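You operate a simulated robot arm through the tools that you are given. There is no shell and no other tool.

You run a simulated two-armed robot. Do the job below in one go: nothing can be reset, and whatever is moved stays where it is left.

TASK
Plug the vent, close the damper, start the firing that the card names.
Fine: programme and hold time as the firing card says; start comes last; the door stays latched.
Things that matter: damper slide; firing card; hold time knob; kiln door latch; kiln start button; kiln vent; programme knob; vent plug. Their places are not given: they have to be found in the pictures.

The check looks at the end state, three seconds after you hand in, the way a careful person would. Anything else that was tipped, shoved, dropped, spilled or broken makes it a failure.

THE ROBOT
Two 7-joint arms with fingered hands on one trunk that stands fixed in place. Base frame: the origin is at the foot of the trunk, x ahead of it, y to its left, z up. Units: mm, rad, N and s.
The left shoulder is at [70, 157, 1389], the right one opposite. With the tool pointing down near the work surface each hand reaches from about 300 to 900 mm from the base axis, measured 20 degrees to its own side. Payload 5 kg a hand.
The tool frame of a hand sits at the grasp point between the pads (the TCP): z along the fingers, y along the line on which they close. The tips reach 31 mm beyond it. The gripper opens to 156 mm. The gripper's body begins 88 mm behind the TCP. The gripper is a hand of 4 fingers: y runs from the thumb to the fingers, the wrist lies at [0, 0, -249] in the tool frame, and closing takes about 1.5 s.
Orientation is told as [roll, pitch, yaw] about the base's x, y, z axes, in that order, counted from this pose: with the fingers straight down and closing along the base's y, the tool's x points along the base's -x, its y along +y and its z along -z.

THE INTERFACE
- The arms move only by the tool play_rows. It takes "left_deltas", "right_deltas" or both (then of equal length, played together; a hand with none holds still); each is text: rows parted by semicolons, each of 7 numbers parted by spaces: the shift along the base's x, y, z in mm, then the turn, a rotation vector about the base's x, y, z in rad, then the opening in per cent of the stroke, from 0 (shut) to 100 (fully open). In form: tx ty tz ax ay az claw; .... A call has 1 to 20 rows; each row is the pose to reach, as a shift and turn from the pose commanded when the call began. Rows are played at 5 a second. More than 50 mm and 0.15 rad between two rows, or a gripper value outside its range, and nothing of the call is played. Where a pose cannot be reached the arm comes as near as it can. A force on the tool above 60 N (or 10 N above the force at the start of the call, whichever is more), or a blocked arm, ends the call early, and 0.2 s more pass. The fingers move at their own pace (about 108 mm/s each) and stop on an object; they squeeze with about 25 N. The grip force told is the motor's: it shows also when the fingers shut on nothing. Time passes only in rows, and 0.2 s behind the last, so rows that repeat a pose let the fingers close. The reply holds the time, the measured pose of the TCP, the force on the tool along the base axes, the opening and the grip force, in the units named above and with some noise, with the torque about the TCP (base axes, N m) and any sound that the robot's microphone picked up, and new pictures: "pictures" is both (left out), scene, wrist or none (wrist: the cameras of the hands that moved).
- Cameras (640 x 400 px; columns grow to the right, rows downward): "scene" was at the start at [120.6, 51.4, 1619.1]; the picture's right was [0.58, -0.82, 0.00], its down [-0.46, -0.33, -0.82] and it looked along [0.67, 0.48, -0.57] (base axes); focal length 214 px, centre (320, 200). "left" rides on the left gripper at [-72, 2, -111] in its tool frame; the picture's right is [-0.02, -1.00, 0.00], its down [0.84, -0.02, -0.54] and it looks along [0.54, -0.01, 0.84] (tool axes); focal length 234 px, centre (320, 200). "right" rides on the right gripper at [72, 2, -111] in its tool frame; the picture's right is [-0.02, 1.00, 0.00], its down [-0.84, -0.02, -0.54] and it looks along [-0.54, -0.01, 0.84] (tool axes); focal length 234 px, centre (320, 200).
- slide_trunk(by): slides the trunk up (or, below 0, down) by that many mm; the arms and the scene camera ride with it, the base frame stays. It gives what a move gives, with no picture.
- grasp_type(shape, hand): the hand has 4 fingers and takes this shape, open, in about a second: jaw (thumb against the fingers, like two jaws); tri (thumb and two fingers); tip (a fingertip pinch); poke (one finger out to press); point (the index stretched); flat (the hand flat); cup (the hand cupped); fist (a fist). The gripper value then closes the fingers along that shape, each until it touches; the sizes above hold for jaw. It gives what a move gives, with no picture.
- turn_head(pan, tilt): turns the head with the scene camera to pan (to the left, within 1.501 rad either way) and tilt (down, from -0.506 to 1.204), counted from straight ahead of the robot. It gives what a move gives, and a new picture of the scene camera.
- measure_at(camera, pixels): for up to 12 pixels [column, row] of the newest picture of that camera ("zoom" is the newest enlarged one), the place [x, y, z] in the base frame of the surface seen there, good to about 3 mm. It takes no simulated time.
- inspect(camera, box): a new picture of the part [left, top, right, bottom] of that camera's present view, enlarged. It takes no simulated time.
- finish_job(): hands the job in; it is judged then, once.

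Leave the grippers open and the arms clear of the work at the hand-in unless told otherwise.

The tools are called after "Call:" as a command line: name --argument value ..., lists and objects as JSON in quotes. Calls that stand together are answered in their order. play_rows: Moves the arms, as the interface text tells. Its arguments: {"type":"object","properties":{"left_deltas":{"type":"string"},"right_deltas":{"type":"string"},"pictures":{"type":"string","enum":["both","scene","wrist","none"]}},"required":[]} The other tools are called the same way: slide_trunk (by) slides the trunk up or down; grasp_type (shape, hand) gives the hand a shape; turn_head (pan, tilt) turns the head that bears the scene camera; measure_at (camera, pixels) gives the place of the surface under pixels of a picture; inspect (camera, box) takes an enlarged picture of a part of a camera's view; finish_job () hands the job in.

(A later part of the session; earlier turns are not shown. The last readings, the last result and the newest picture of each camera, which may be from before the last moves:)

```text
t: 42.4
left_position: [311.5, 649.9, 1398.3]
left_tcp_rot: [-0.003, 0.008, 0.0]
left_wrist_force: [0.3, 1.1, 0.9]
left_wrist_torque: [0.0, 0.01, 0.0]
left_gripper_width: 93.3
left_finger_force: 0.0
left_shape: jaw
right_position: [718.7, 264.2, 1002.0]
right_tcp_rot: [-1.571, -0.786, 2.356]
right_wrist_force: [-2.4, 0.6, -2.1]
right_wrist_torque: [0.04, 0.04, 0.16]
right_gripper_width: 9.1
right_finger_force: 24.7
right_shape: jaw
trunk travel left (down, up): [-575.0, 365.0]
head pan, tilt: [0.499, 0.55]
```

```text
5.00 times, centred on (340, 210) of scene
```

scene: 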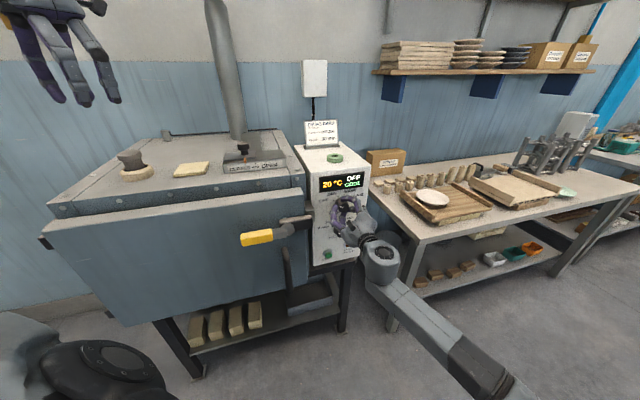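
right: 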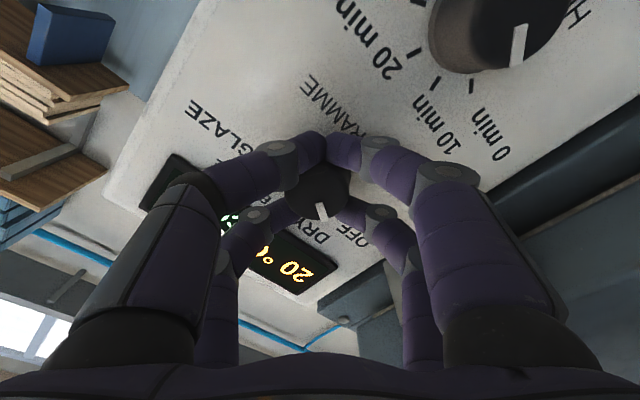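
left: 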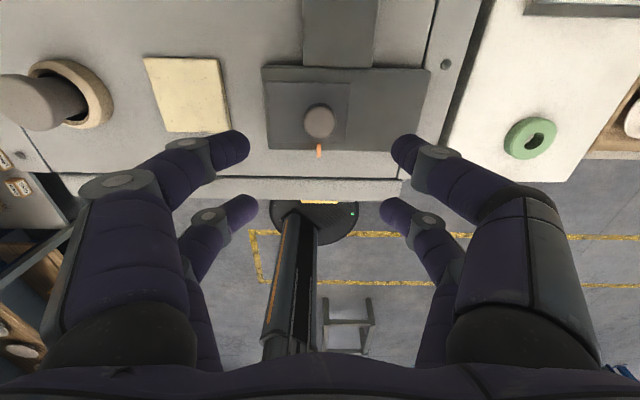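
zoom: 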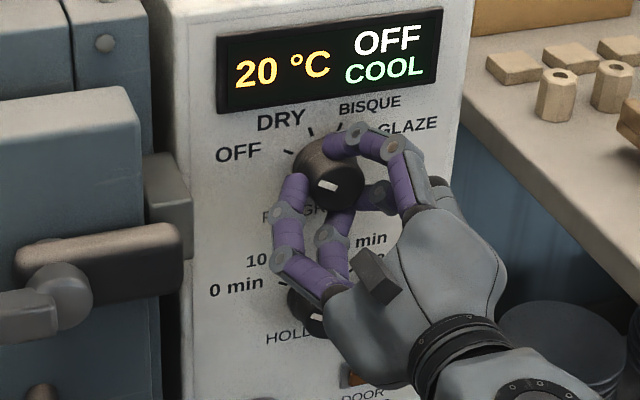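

The fingers hold the knob: one pair squeezes it and the other closes behind it. I'll turn 45° clockwise (about the panel normal) and check whether the pointer follows.

Call:
play_rows --right_deltas "0 0 0 0.0694 0.0694 0 0; 0 0 0 0.139 0.139 0 0; 0 0 0 0.208 0.208 0 0; 0 0 0 0.278 0.278 0 0; 0 0 0 0.347 0.347 0 0; 0 0 0 0.416 0.416 0 0; 0 0 0 0.486 0.486 0 0; 0 0 0 0.555 0.555 0 0; 0 0 0 0.555 0.555 0 0"

Call:
inspect --camera "right" --box '[200, 50, 440, 250]'

Call:
inspect --camera "scene" --box '[300, 170, 380, 250]'

```text
t: 44.4
left_position: [310.6, 653.3, 1397.6]
left_tcp_rot: [-0.005, 0.009, -0.003]
left_wrist_force: [-0.3, -0.8, -0.5]
left_wrist_torque: [0.04, 0.04, 0.01]
left_gripper_width: 93.2
left_finger_force: 0.1
left_shape: jaw
right_position: [715.4, 264.9, 1002.5]
right_tcp_rot: [-0.129, -1.57, 0.915]
right_wrist_force: [-12.9, 5.1, -8.9]
right_wrist_torque: [-0.16, 0.14, 0.65]
right_gripper_width: 8.6
right_finger_force: 25.4
right_shape: jaw
trunk travel left (down, up): [-575.0, 365.0]
head pan, tilt: [0.499, 0.55]
```

scene: 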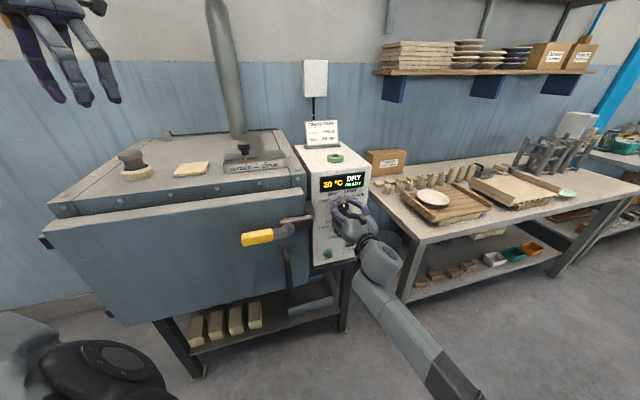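
right: 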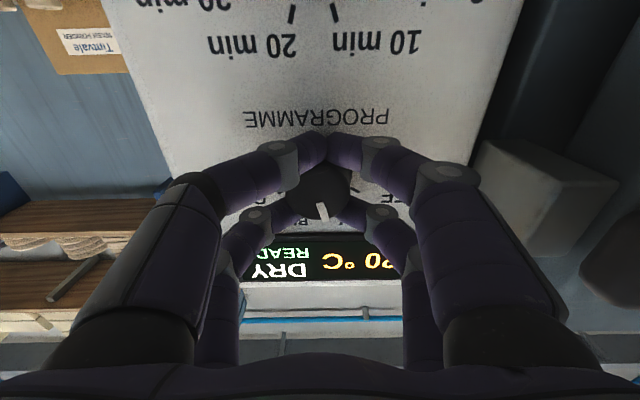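

```text
2.00 times, centred on (320, 150) of right
```

zoom: 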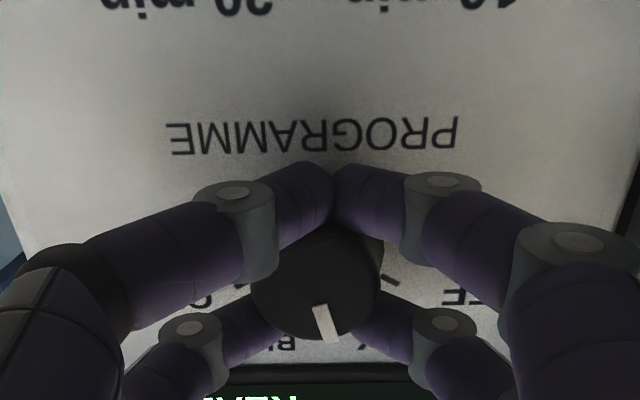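

```text
5.00 times, centred on (340, 210) of scene
```

zoom: 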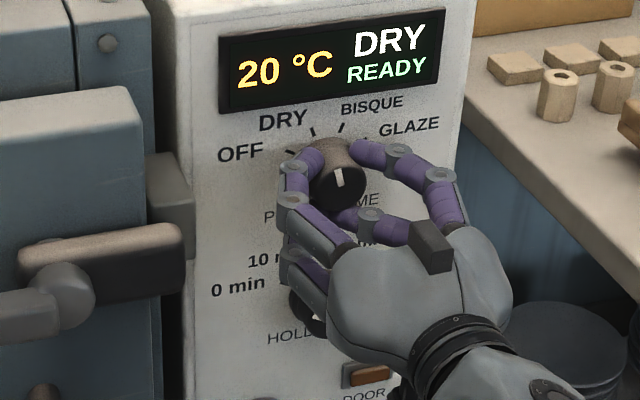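

The display reads DRY and the knob follows the hand exactly. I'll turn another 45° to BISQUE, easing the side load slightly.

Call:
play_rows --right_deltas "-1 1 -1 0.0694 0.0694 0 0; -1.5 1.5 -2 0.139 0.139 0 0; -2 2 -2 0.208 0.208 0 0; -2 2 -2 0.278 0.278 0 0; -2 2 -2 0.347 0.347 0 0; -2 2 -2 0.416 0.416 0 0; -2 2 -2 0.486 0.486 0 0; -2 2 -2 0.555 0.555 0 0; -2 2 -2 0.555 0.555 0 0"

Call:
inspect --camera "right" --box '[200, 50, 440, 250]'

Call:
inspect --camera "scene" --box '[300, 170, 380, 250]'

```text
t: 46.4
left_position: [310.2, 651.4, 1399.0]
left_tcp_rot: [-0.004, 0.007, -0.002]
left_wrist_force: [-0.2, -0.1, 1.5]
left_wrist_torque: [-0.06, -0.01, 0.0]
left_gripper_width: 93.3
left_finger_force: 0.2
left_shape: jaw
right_position: [714.1, 266.9, 1003.6]
right_tcp_rot: [1.576, -0.788, -0.789]
right_wrist_force: [3.8, 7.9, 15.5]
right_wrist_torque: [0.34, -0.38, 0.17]
right_gripper_width: 8.0
right_finger_force: 24.5
right_shape: jaw
trunk travel left (down, up): [-575.0, 365.0]
head pan, tilt: [0.499, 0.55]
```

scene: 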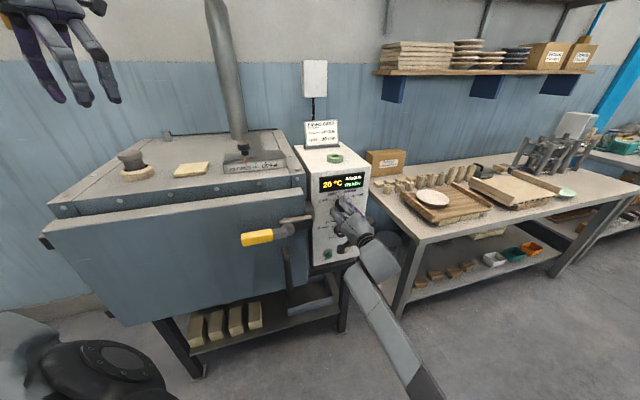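
right: 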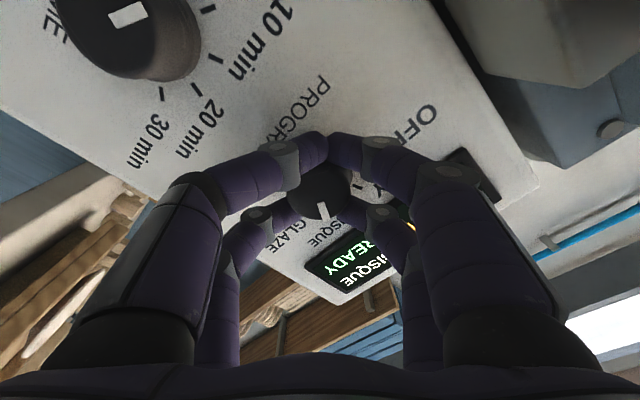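

```text
2.00 times, centred on (320, 150) of right
```

zoom: 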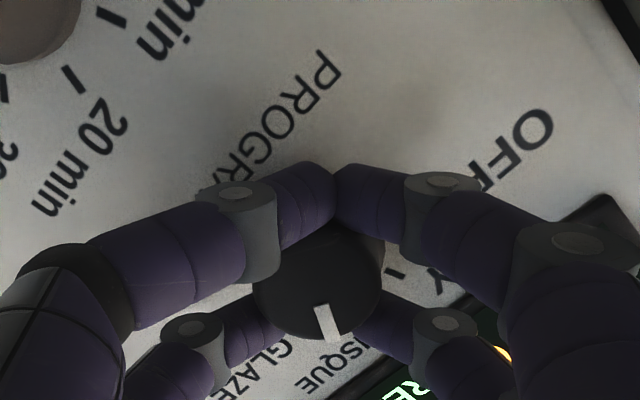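

```text
5.00 times, centred on (340, 210) of scene
```

zoom: 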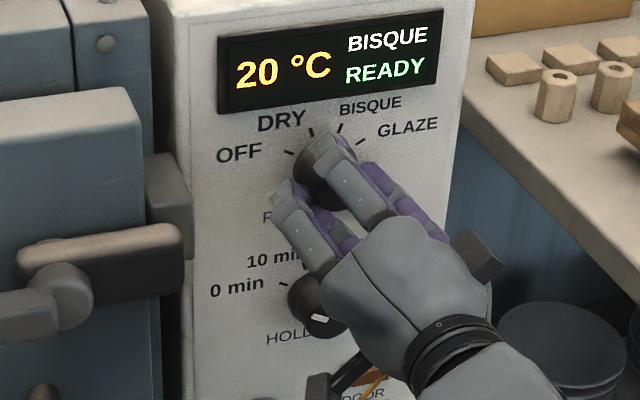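

The display shows BISQUE READY. I'll open the fingers and back straight off along the panel normal.

Call:
play_rows --right_deltas "0 0 0 0 0 0 20; 0 0 0 0 0 0 42; 0 0 0 0 0 0 42; 0 0 0 0 0 0 42; -12 -12 0 0 0 0 42; -26 -26 0 0 0 0 42; -42 -42 0 0 0 0 42; -60 -60 0 0 0 0 42; -60 -60 0 0 0 0 42"

Call:
inspect --camera "scene" --box '[300, 170, 380, 250]'

Call:
inspect --camera "right" --box '[200, 50, 440, 250]'

```text
t: 48.4
left_position: [311.2, 651.7, 1398.7]
left_tcp_rot: [-0.004, 0.009, -0.002]
left_wrist_force: [0.2, -0.1, 0.2]
left_wrist_torque: [0.01, 0.01, -0.01]
left_gripper_width: 93.2
left_finger_force: 0.1
left_shape: jaw
right_position: [656.3, 205.6, 1000.3]
right_tcp_rot: [1.571, -0.785, -0.783]
right_wrist_force: [-0.9, -0.4, -0.1]
right_wrist_torque: [-0.02, 0.01, 0.02]
right_gripper_width: 64.8
right_finger_force: 0.1
right_shape: jaw
trunk travel left (down, up): [-575.0, 365.0]
head pan, tilt: [0.499, 0.55]
```

scene: 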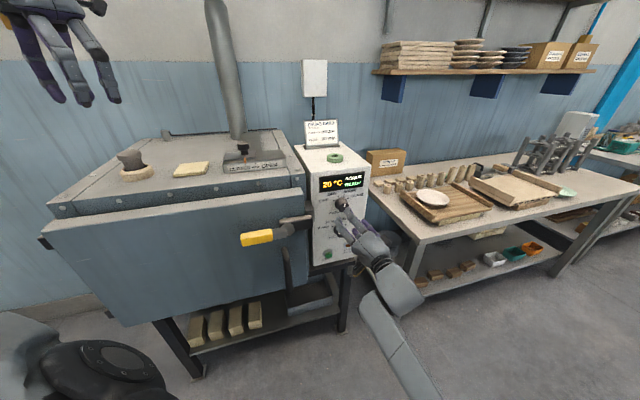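
right: 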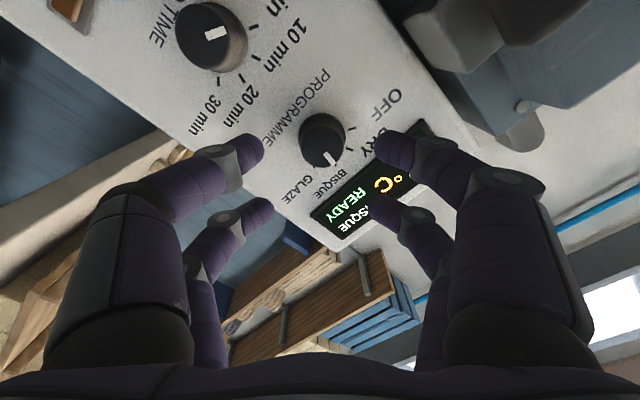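

```text
5.00 times, centred on (340, 210) of scene
```

zoom: 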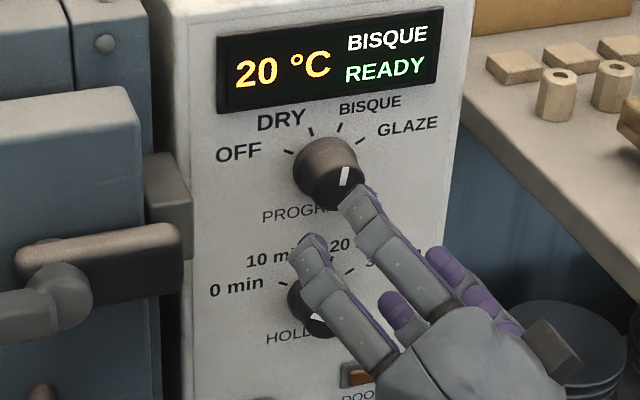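

```text
2.00 times, centred on (320, 150) of right
```

zoom: 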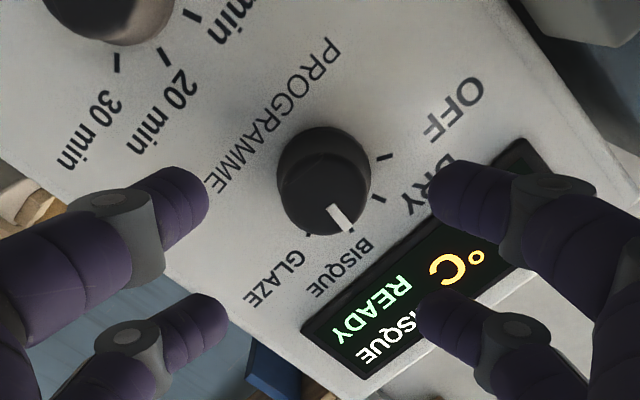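

The programme knob is at BISQUE. Next I'll move down about 115 mm to the hold knob at a standoff, while rolling the hand back counter-clockwise to -67.5°, ready for the 135° turn.

Call:
play_rows --right_deltas "0 0 -8 -0.0925 -0.0925 0 42; 0 0 -16 -0.185 -0.185 0 42; 0 0 -24 -0.2775 -0.2775 0 42; 0 0 -32 -0.37 -0.37 0 42; 0 0 -40 -0.4625 -0.4625 0 42; 0 0 -48 -0.555 -0.555 0 42; 0 0 -56 -0.6475 -0.6475 0 42; 0 0 -64 -0.74 -0.74 0 42; 0 0 -72 -0.8325 -0.8325 0 42; 0 0 -80 -0.925 -0.925 0 42; 5 5 -88 -1.0175 -1.0175 0 42; 10 10 -96 -1.11 -1.11 0 42; 15 15 -104 -1.2025 -1.2025 0 42; 20 20 -110 -1.295 -1.295 0 42; 25 25 -115 -1.388 -1.388 0 42; 25 25 -115 -1.388 -1.388 0 42"

Call:
inspect --camera "right" --box '[200, 50, 440, 250]'

Call:
inspect --camera "scene" --box '[300, 170, 400, 270]'

```text
t: 51.8
left_position: [311.8, 651.2, 1399.6]
left_tcp_rot: [-0.003, 0.009, -0.002]
left_wrist_force: [-0.3, 0.3, -0.3]
left_wrist_torque: [0.01, 0.01, 0.0]
left_gripper_width: 92.8
left_finger_force: 0.0
left_shape: jaw
right_position: [681.0, 230.4, 885.1]
right_tcp_rot: [-1.571, -0.391, 2.356]
right_wrist_force: [0.6, -1.1, -0.2]
right_wrist_torque: [0.03, -0.02, 0.0]
right_gripper_width: 65.1
right_finger_force: 0.0
right_shape: jaw
trunk travel left (down, up): [-575.0, 365.0]
head pan, tilt: [0.499, 0.55]
```

scene: 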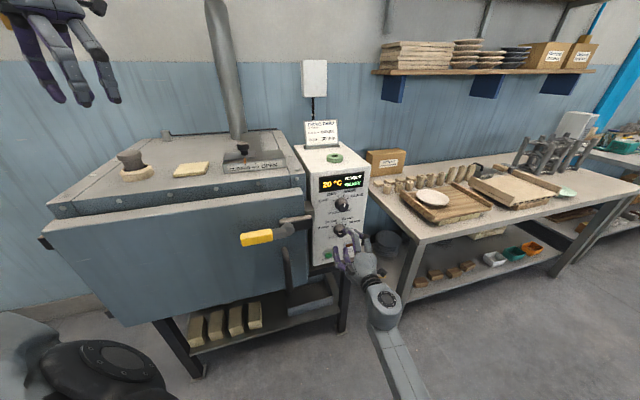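
right: 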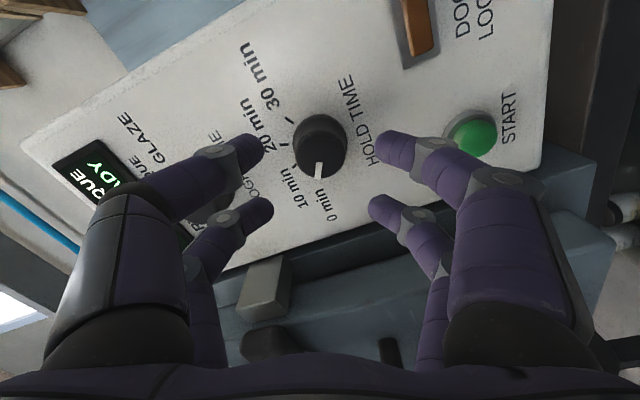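

```text
2.00 times, centred on (320, 150) of right
```

zoom: 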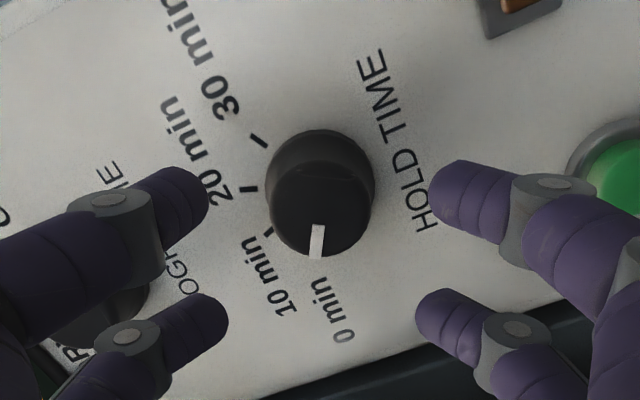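

```text
4.00 times, centred on (350, 220) of scene
```

zoom: 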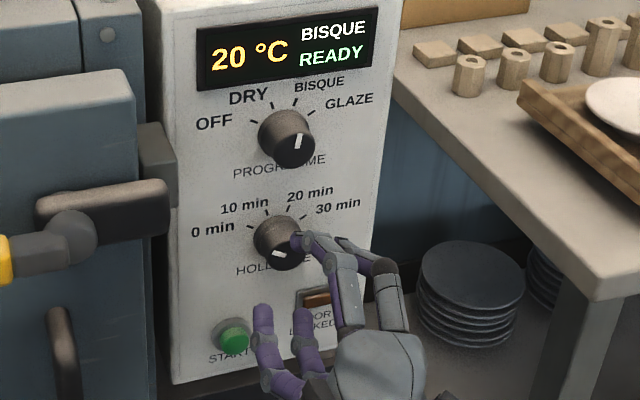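

The hand is well centred on the hold knob, with the pointer at 0 min, and the fingers are clear of START. I'll approach 50 mm and close.

Call:
play_rows --right_deltas "10 10 0 0 0 0 42; 20 20 0 0 0 0 42; 29 29 0 0 0 0 42; 35.5 35.5 0 0 0 0 42; 35.5 35.5 0 0 0 0 42; 35.5 35.5 0 0 0 0 5; 35.5 35.5 0 0 0 0 0; 35.5 35.5 0 0 0 0 0; 35.5 35.5 0 0 0 0 0; 35.5 35.5 0 0 0 0 0"

Call:
inspect --camera "right" --box '[200, 50, 440, 250]'

Call:
inspect --camera "scene" --box '[300, 170, 400, 270]'

```text
t: 54.2
left_position: [311.7, 651.8, 1399.5]
left_tcp_rot: [-0.003, 0.008, -0.001]
left_wrist_force: [0.0, -0.8, 0.2]
left_wrist_torque: [0.01, -0.02, 0.01]
left_gripper_width: 92.9
left_finger_force: 0.0
left_shape: jaw
right_position: [720.6, 242.6, 856.4]
right_tcp_rot: [-1.525, -0.359, 2.325]
right_wrist_force: [-0.8, 2.5, 0.7]
right_wrist_torque: [-0.12, 0.07, 0.05]
right_gripper_width: 1.0
right_finger_force: 24.8
right_shape: jaw
trunk travel left (down, up): [-575.0, 365.0]
head pan, tilt: [0.499, 0.55]
stopped in row 10 (right hand): the arm was blocked; the commanded pose is now the measured one
```

scene: 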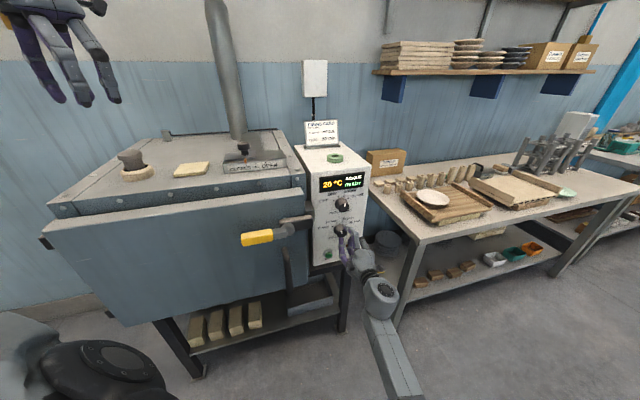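
right: 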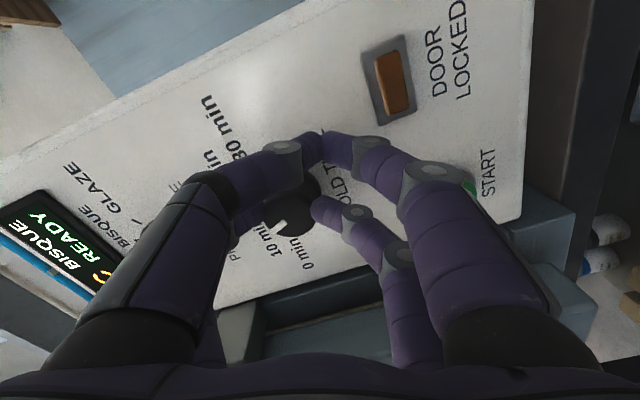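

```text
2.00 times, centred on (320, 150) of right
```

zoom: 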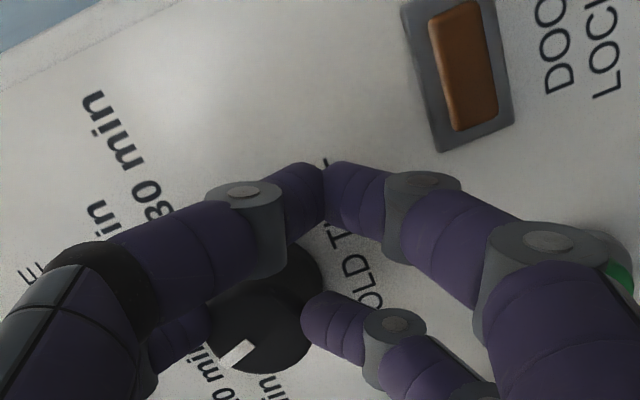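

```text
4.00 times, centred on (350, 220) of scene
```

zoom: 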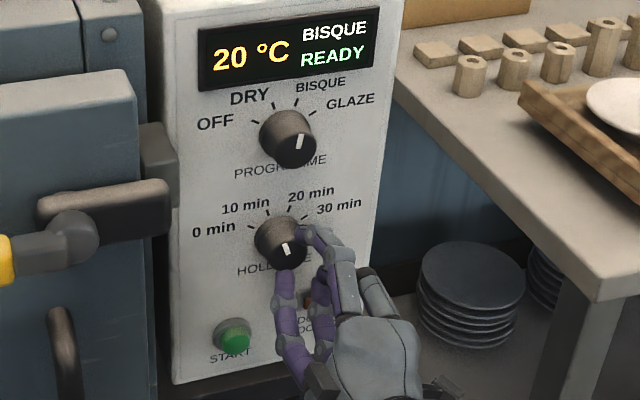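

The fingers squeezed off the knob: the TCP slid about 35 mm to the lower right, and the knob turned a little. I'll open slightly, back straight out, and look again.

Call:
play_rows --right_deltas "0 0 0 0 0 0 10; 0 0 0 0 0 0 22; 0 0 0 0 0 0 25; -8 -8 0 0 0 0 25; -18 -18 0 0 0 0 30; -32 -32 0 0 0 0 42; -50 -50 0 0 0 0 42; -50 -50 0 0 0 0 42"

Call:
inspect --camera "right" --box '[200, 50, 440, 250]'

Call:
inspect --camera "scene" --box '[300, 170, 400, 270]'

Call:
inspect --camera "scene" --box '[318, 214, 368, 264]'

```text
t: 56.0
left_position: [312.7, 651.8, 1397.2]
left_tcp_rot: [-0.005, 0.009, -0.001]
left_wrist_force: [0.9, -0.8, 0.0]
left_wrist_torque: [0.01, 0.0, -0.03]
left_gripper_width: 93.2
left_finger_force: 0.1
left_shape: jaw
right_position: [670.3, 194.2, 855.5]
right_tcp_rot: [-1.528, -0.363, 2.324]
right_wrist_force: [0.3, 0.5, -0.1]
right_wrist_torque: [-0.01, 0.02, -0.04]
right_gripper_width: 65.0
right_finger_force: 0.0
right_shape: jaw
trunk travel left (down, up): [-575.0, 365.0]
head pan, tilt: [0.499, 0.55]
```

scene: 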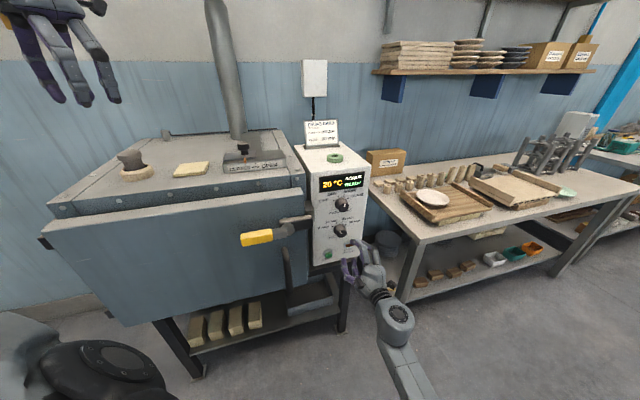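
right: 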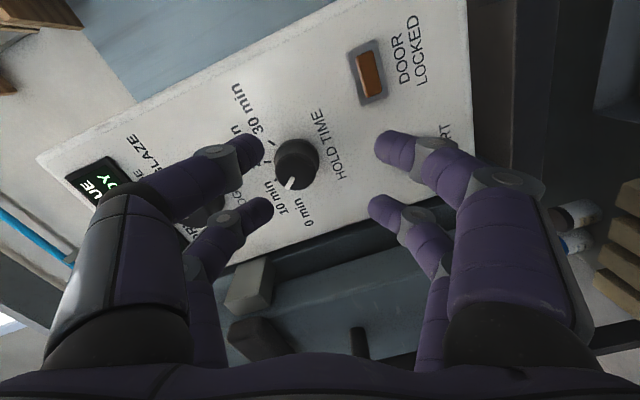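

```text
2.00 times, centred on (320, 150) of right
```

zoom: 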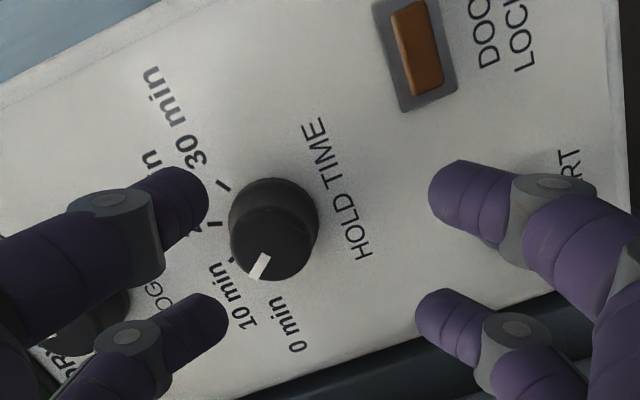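

```text
4.00 times, centred on (350, 220) of scene
```

zoom: 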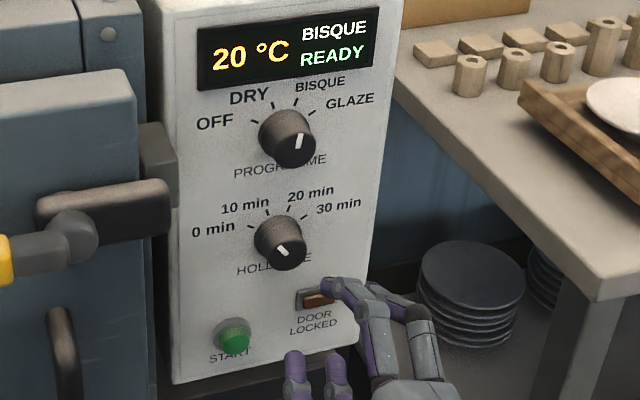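

```text
8.00 times, centred on (343, 239) of scene
```

zoom: 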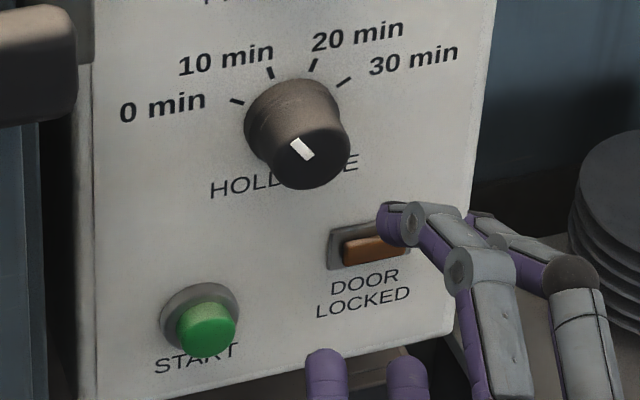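

The hold knob now points between 0 and 10, and it turns continuously with no detents. The unstable part was holding a 40 mm knob between two finger pairs 48 mm apart. Instead I'll centre one finger pair (the camera-side one) on the knob's diameter. I'll move to a standoff with the TCP offset 24 mm and the roll at -54°.

Call:
play_rows --right_deltas "-3 16 15 0.072 0.053 0.006 42; -5 32 30 0.144 0.107 0.011 42; -6.6 47.2 43.5 0.216 0.16 0.017 42; -6.6 47.2 43.5 0.216 0.16 0.017 42; -6.6 47.2 43.5 0.216 0.16 0.017 42"

Call:
inspect --camera "right" --box '[200, 50, 440, 250]'

```text
t: 57.2
left_position: [310.4, 651.4, 1399.0]
left_tcp_rot: [-0.002, 0.009, -0.001]
left_wrist_force: [0.1, -0.6, -0.5]
left_wrist_torque: [-0.03, 0.0, 0.0]
left_gripper_width: 93.1
left_finger_force: 0.1
left_shape: jaw
right_position: [663.8, 240.5, 899.8]
right_tcp_rot: [-1.57, -0.629, 2.364]
right_wrist_force: [0.1, 0.4, -0.2]
right_wrist_torque: [0.04, 0.03, -0.01]
right_gripper_width: 65.0
right_finger_force: 0.1
right_shape: jaw
trunk travel left (down, up): [-575.0, 365.0]
head pan, tilt: [0.499, 0.55]
```

scene: 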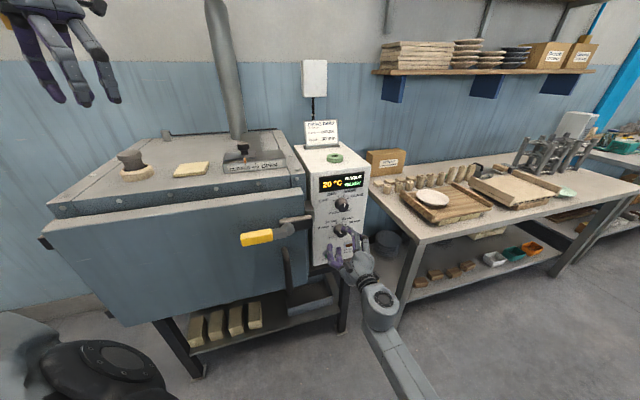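
right: 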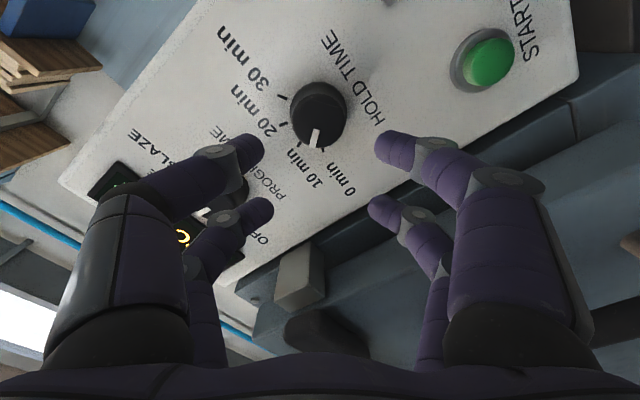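

```text
2.00 times, centred on (320, 150) of right
```

zoom: 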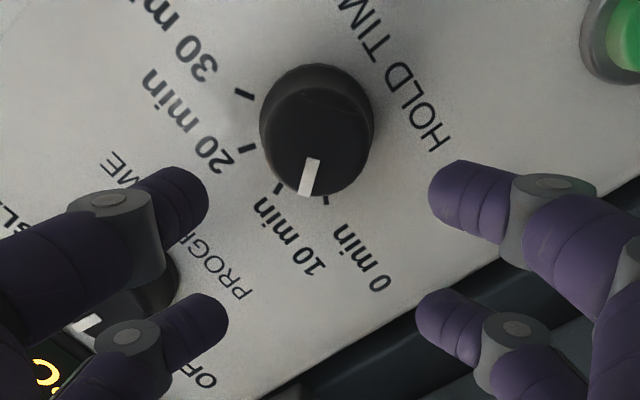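

The pointer is about midway between 0 and 10, at roughly -41°. I'll shift about 3 mm more towards the knob along the tool x axis, go in, and look before closing.

Call:
play_rows --right_deltas "11.5 8 -1.8 0 0 0 42; 22 18.5 -1.8 0 0 0 42; 32 28.5 -1.8 0 0 0 42; 41 37.6 -1.8 0 0 0 42; 41 37.6 -1.8 0 0 0 30; 41 37.6 -1.8 0 0 0 30; 41 37.6 -1.8 0 0 0 30"

Call:
inspect --camera "right" --box '[200, 50, 440, 250]'

Call:
inspect --camera "scene" --box '[310, 190, 380, 260]'

```text
t: 58.8
left_position: [311.1, 650.1, 1398.8]
left_tcp_rot: [-0.003, 0.008, -0.001]
left_wrist_force: [-0.8, 0.5, 0.2]
left_wrist_torque: [0.03, 0.0, 0.03]
left_gripper_width: 93.0
left_finger_force: 0.1
left_shape: jaw
right_position: [704.8, 277.7, 897.2]
right_tcp_rot: [-1.568, -0.63, 2.364]
right_wrist_force: [0.0, 0.2, -1.2]
right_wrist_torque: [-0.03, 0.0, 0.01]
right_gripper_width: 47.1
right_finger_force: 0.1
right_shape: jaw
trunk travel left (down, up): [-575.0, 365.0]
head pan, tilt: [0.499, 0.55]
```

scene: 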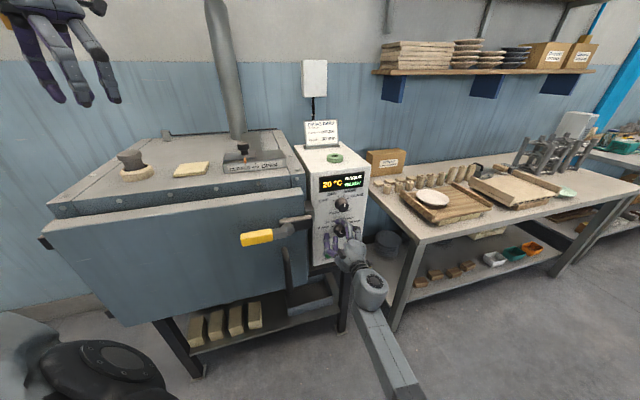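
right: 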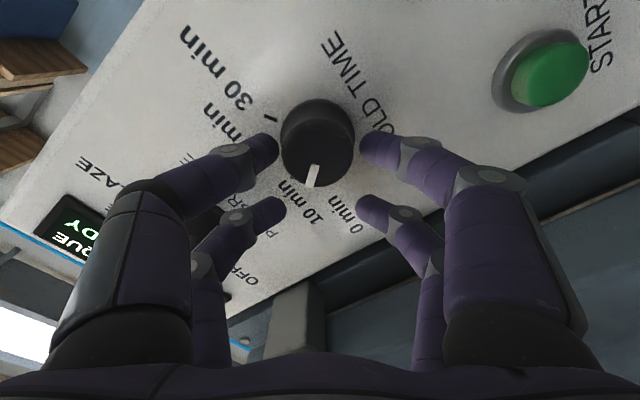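

```text
2.00 times, centred on (320, 150) of right
```

zoom: 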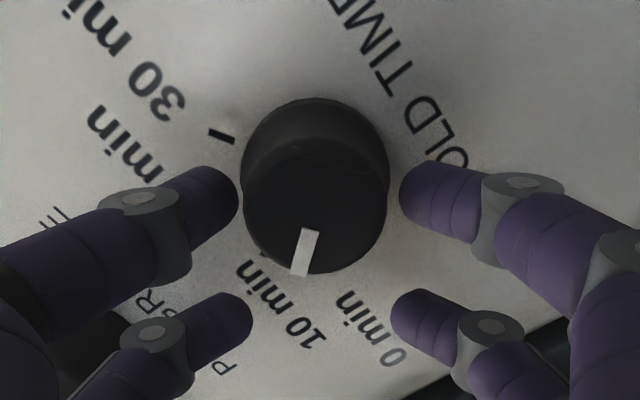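

```text
5.71 times, centred on (345, 225) of scene
```

zoom: 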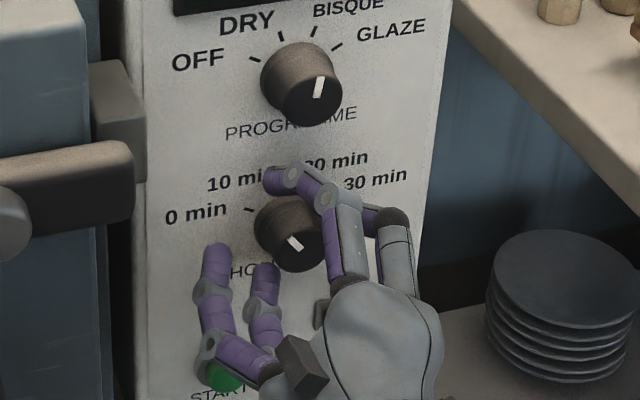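

The camera-side pair now straddles the knob right on its diameter. Closing.

Call:
play_rows --right_deltas "0 0 0 0 0 0 20; 0 0 0 0 0 0 10; 0 0 0 0 0 0 0; 0 0 0 0 0 0 0; 0 0 0 0 0 0 0; 0 0 0 0 0 0 0"

Call:
inspect --camera "right" --box '[200, 50, 440, 250]'

Call:
inspect --camera "scene" --box '[310, 190, 380, 260]'

```text
t: 60.2
left_position: [312.5, 650.4, 1398.8]
left_tcp_rot: [-0.002, 0.008, -0.002]
left_wrist_force: [1.0, -1.0, -0.2]
left_wrist_torque: [0.0, 0.01, -0.03]
left_gripper_width: 93.2
left_finger_force: 0.0
left_shape: jaw
right_position: [704.5, 278.1, 897.6]
right_tcp_rot: [-1.568, -0.629, 2.364]
right_wrist_force: [1.7, 0.3, 1.6]
right_wrist_torque: [0.01, -0.06, -0.04]
right_gripper_width: 20.1
right_finger_force: 25.1
right_shape: jaw
trunk travel left (down, up): [-575.0, 365.0]
head pan, tilt: [0.499, 0.55]
```

scene: 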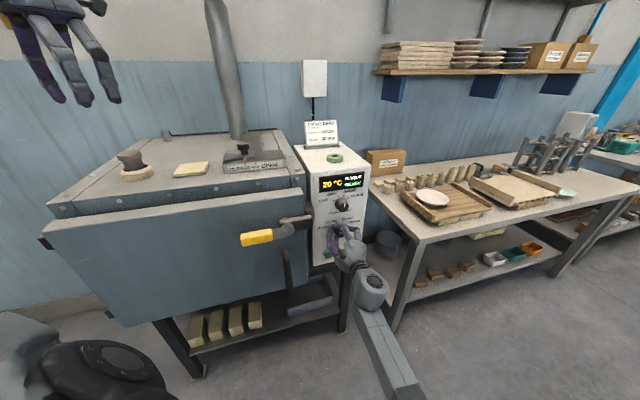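
right: 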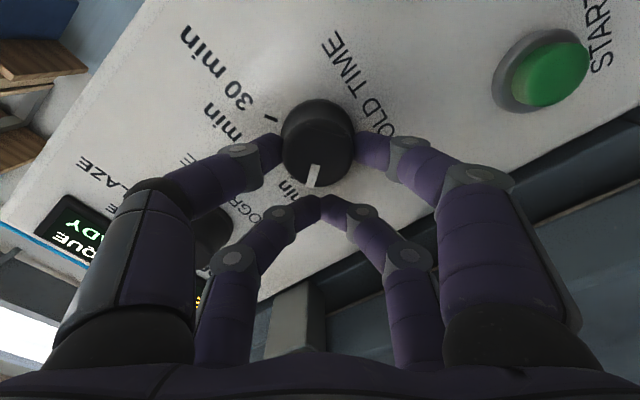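

```text
2.00 times, centred on (320, 150) of right
```

zoom: 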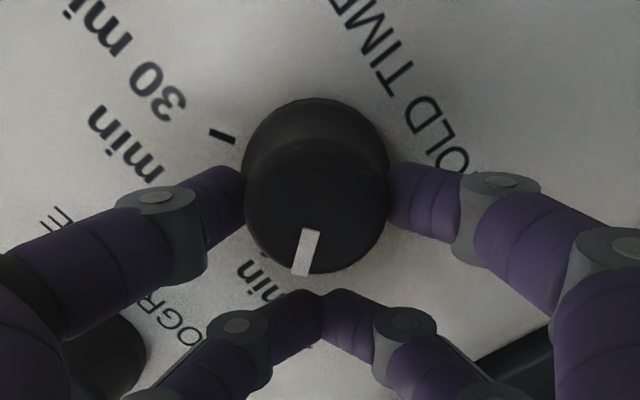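

```text
5.71 times, centred on (345, 225) of scene
```

zoom: 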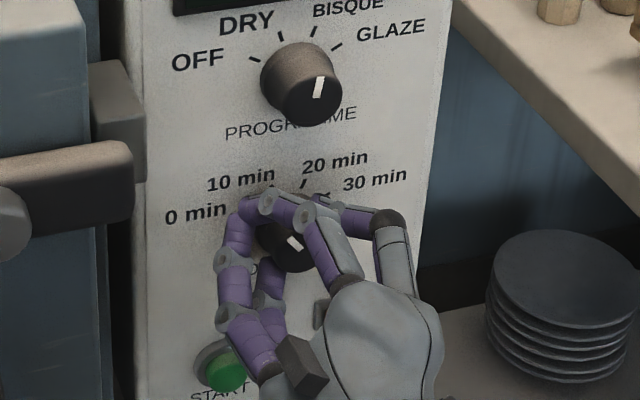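

A clean two-finger pinch, with almost no side force. I'll turn about the knob's axis, orbiting the TCP to match, for the first 0.9 rad clockwise.

Call:
play_rows --right_deltas "0.73 -0.73 1.2 0.053 0.053 0 0; 1.46 -1.46 2.32 0.106 0.106 0 0; 2.3 -2.3 3.35 0.159 0.159 0 0; 3.15 -3.15 4.31 0.212 0.212 0 0; 4.08 -4.08 5.15 0.265 0.265 0 0; 5.03 -5.03 5.92 0.318 0.318 0 0; 6.04 -6.04 6.55 0.371 0.371 0 0; 7.07 -7.07 7.11 0.424 0.424 0 0; 8.13 -8.13 7.53 0.477 0.477 0 0; 9.21 -9.21 7.87 0.53 0.53 0 0; 10.3 -10.3 8.06 0.583 0.583 0 0; 11.39 -11.39 8.16 0.636 0.636 0 0; 11.39 -11.39 8.16 0.636 0.636 0 0"

Call:
inspect --camera "right" --box '[200, 50, 440, 250]'

Call:
inspect --camera "scene" --box '[310, 190, 380, 260]'

```text
t: 63.0
left_position: [311.3, 651.3, 1398.4]
left_tcp_rot: [-0.005, 0.009, -0.002]
left_wrist_force: [0.5, 0.0, -0.1]
left_wrist_torque: [0.02, 0.01, -0.01]
left_gripper_width: 93.0
left_finger_force: 0.0
left_shape: jaw
right_position: [716.4, 266.5, 905.7]
right_tcp_rot: [-1.721, -1.529, 2.514]
right_wrist_force: [4.3, 1.9, 3.9]
right_wrist_torque: [0.09, -0.13, -0.08]
right_gripper_width: 20.2
right_finger_force: 25.3
right_shape: jaw
trunk travel left (down, up): [-575.0, 365.0]
head pan, tilt: [0.499, 0.55]
```

scene: 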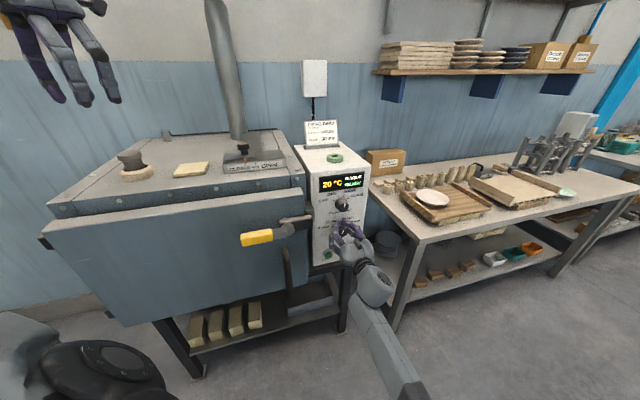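
right: 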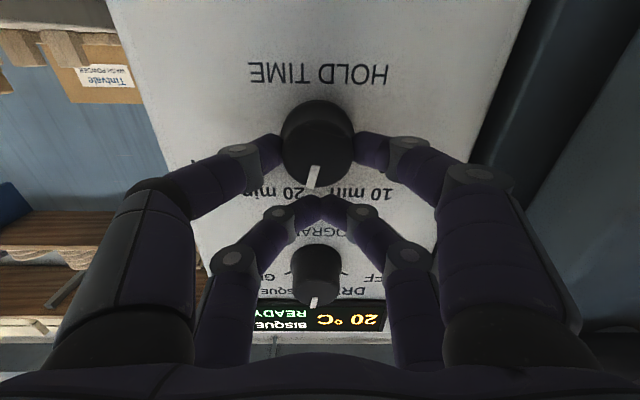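

```text
2.00 times, centred on (320, 150) of right
```

zoom: 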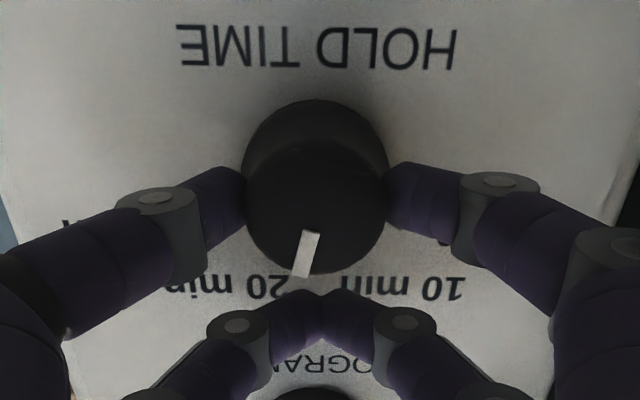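

```text
5.71 times, centred on (345, 225) of scene
```

zoom: 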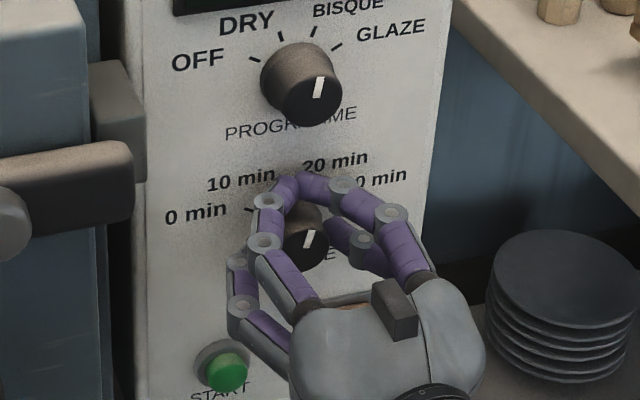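

The knob follows exactly. I'll zoom in to compare the hold pointer with the programme pointer (at BISQUE, +22.5°) for a precise angle.

Call:
inspect --camera "right" --box '[280, 150, 350, 200]'

Call:
inspect --camera "right" --box '[280, 260, 350, 310]'

Call:
inspect --camera "scene" --box '[326, 190, 366, 240]'

```text
8.00 times, centred on (315, 175) of right
```

zoom: 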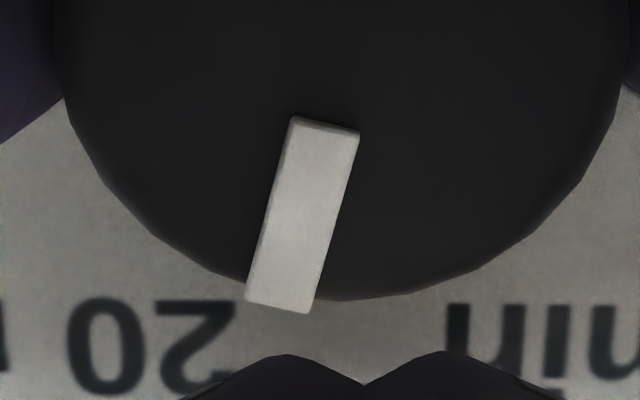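

```text
8.00 times, centred on (315, 285) of right
```

zoom: 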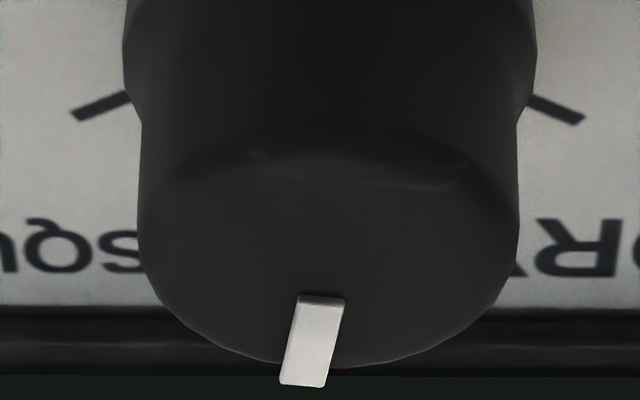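

```text
8.00 times, centred on (346, 215) of scene
```

zoom: 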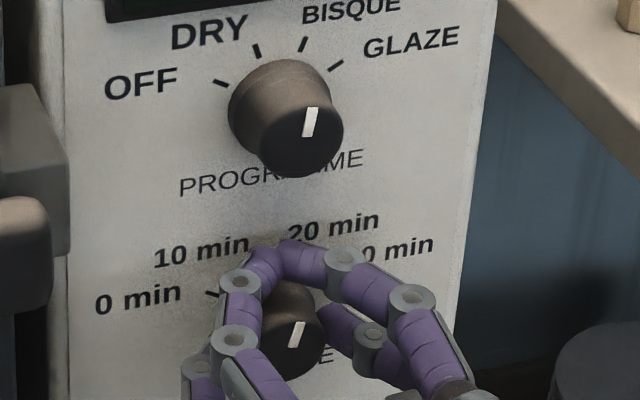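

Measured against the ticks, the hold pointer is at about +12°. The programme pointer is only at about +8°, so it slipped a little and I'll refine it to +22.5° afterwards. First I'll turn hold the remaining ~55.5° to 30 min.

Call:
play_rows --right_deltas "1.1 -1.1 -0.07 0.053 0.053 0 0; 2.2 -2.2 -0.18 0.106 0.106 0 0; 3.28 -3.28 -0.46 0.159 0.159 0 0; 4.35 -4.35 -0.82 0.212 0.212 0 0; 5.4 -5.4 -1.31 0.265 0.265 0 0; 6.41 -6.41 -1.9 0.318 0.318 0 0; 7.4 -7.4 -2.61 0.371 0.371 0 0; 8.34 -8.34 -3.41 0.424 0.424 0 0; 9.23 -9.23 -4.32 0.477 0.477 0 0; 10.08 -10.08 -5.31 0.53 0.53 0 0; 10.86 -10.86 -6.39 0.583 0.583 0 0; 11.59 -11.59 -7.56 0.636 0.636 0 0; 12.23 -12.23 -8.7 0.686 0.686 0 0; 12.23 -12.23 -8.7 0.686 0.686 0 0"

Call:
inspect --camera "right" --box '[270, 110, 370, 200]'

Call:
inspect --camera "scene" --box '[310, 190, 380, 260]'

```text
t: 66.0
left_position: [311.6, 650.5, 1399.3]
left_tcp_rot: [-0.003, 0.008, -0.001]
left_wrist_force: [0.3, 0.2, -0.1]
left_wrist_torque: [0.02, -0.04, -0.01]
left_gripper_width: 93.3
left_finger_force: 0.0
left_shape: jaw
right_position: [728.7, 254.2, 896.3]
right_tcp_rot: [1.581, -0.642, -0.791]
right_wrist_force: [4.4, -2.2, 3.7]
right_wrist_torque: [-0.38, -0.4, -0.12]
right_gripper_width: 19.6
right_finger_force: 24.6
right_shape: jaw
trunk travel left (down, up): [-575.0, 365.0]
head pan, tilt: [0.499, 0.55]
```

scene: 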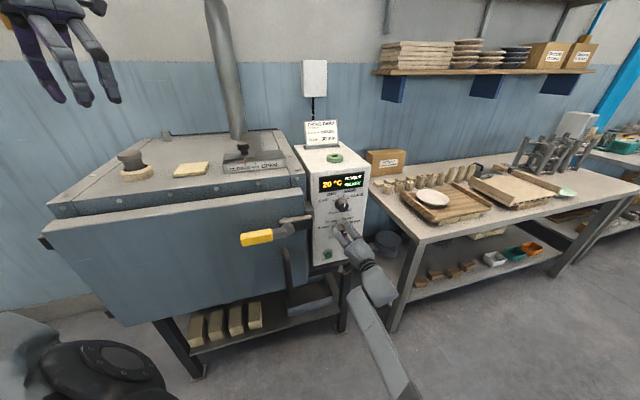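
right: 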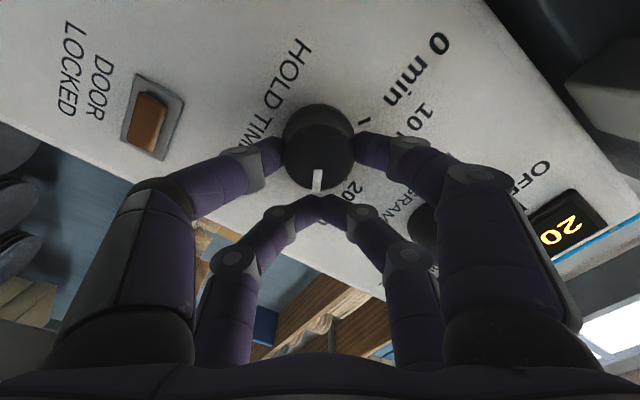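

```text
4.44 times, centred on (320, 155) of right
```

zoom: 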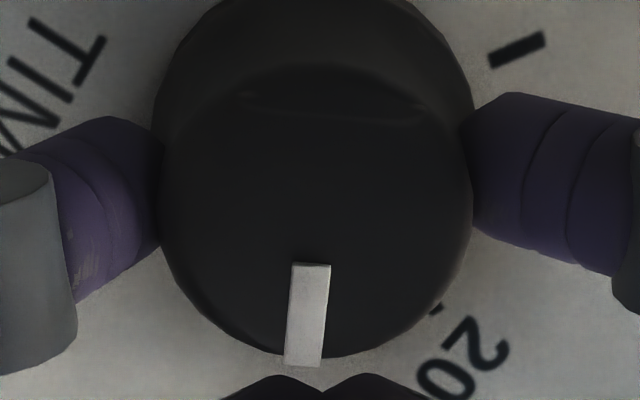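

```text
5.71 times, centred on (345, 225) of scene
```

zoom: 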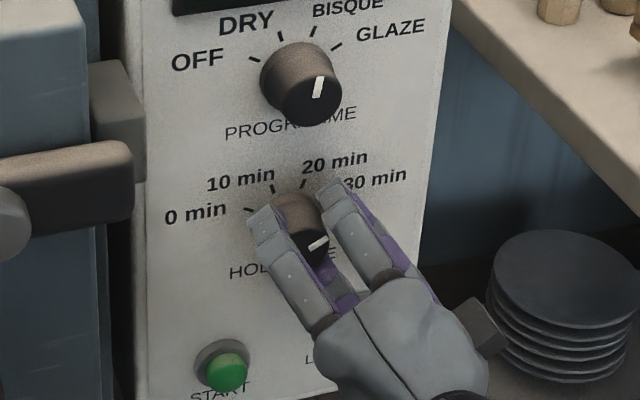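

There's now a resisting torque, and the pointer lies at about +60°. That fits the hold knob reaching its end stop at 30 min, with the ticks spaced 40°. I'll release and back straight off to verify.

Call:
play_rows --right_deltas "0 0 0 -0.01 -0.01 0 10; 0 0 0 -0.01 -0.01 0 30; 0 0 0 -0.01 -0.01 0 42; 0 0 0 -0.01 -0.01 0 42; -12 -12 0 -0.01 -0.01 0 42; -27 -27 0 -0.01 -0.01 0 42; -44 -44 0 -0.01 -0.01 0 42; -62 -62 0 -0.01 -0.01 0 42; -62 -62 0 -0.01 -0.01 0 42"

Call:
inspect --camera "scene" --box '[318, 185, 368, 240]'

Call:
inspect --camera "right" --box '[200, 50, 440, 250]'

```text
t: 68.0
left_position: [310.1, 650.8, 1398.5]
left_tcp_rot: [-0.003, 0.009, -0.002]
left_wrist_force: [0.3, -0.2, 0.3]
left_wrist_torque: [-0.01, -0.01, -0.01]
left_gripper_width: 93.1
left_finger_force: 0.2
left_shape: jaw
right_position: [667.6, 191.4, 897.7]
right_tcp_rot: [1.581, -0.656, -0.792]
right_wrist_force: [0.4, 0.3, -0.6]
right_wrist_torque: [0.01, -0.02, 0.01]
right_gripper_width: 64.8
right_finger_force: 0.1
right_shape: jaw
trunk travel left (down, up): [-575.0, 365.0]
head pan, tilt: [0.499, 0.55]
```

scene: 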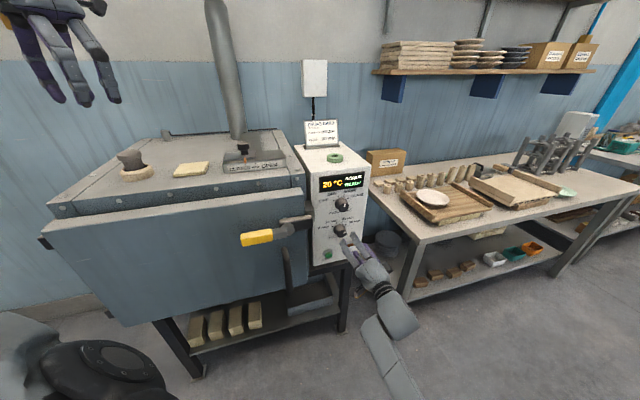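
right: 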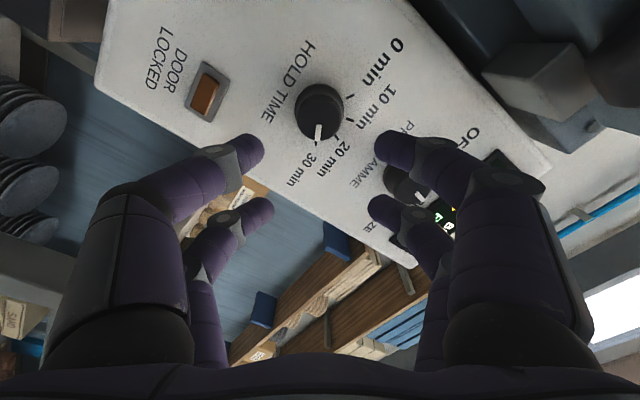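

```text
7.27 times, centred on (343, 212) of scene
```

zoom: 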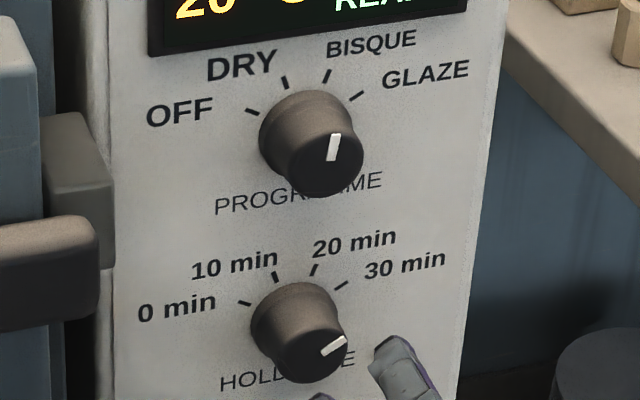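

```text
2.00 times, centred on (320, 150) of right
```

zoom: 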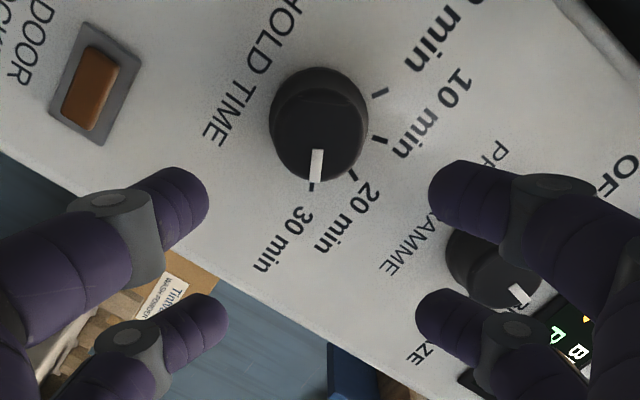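

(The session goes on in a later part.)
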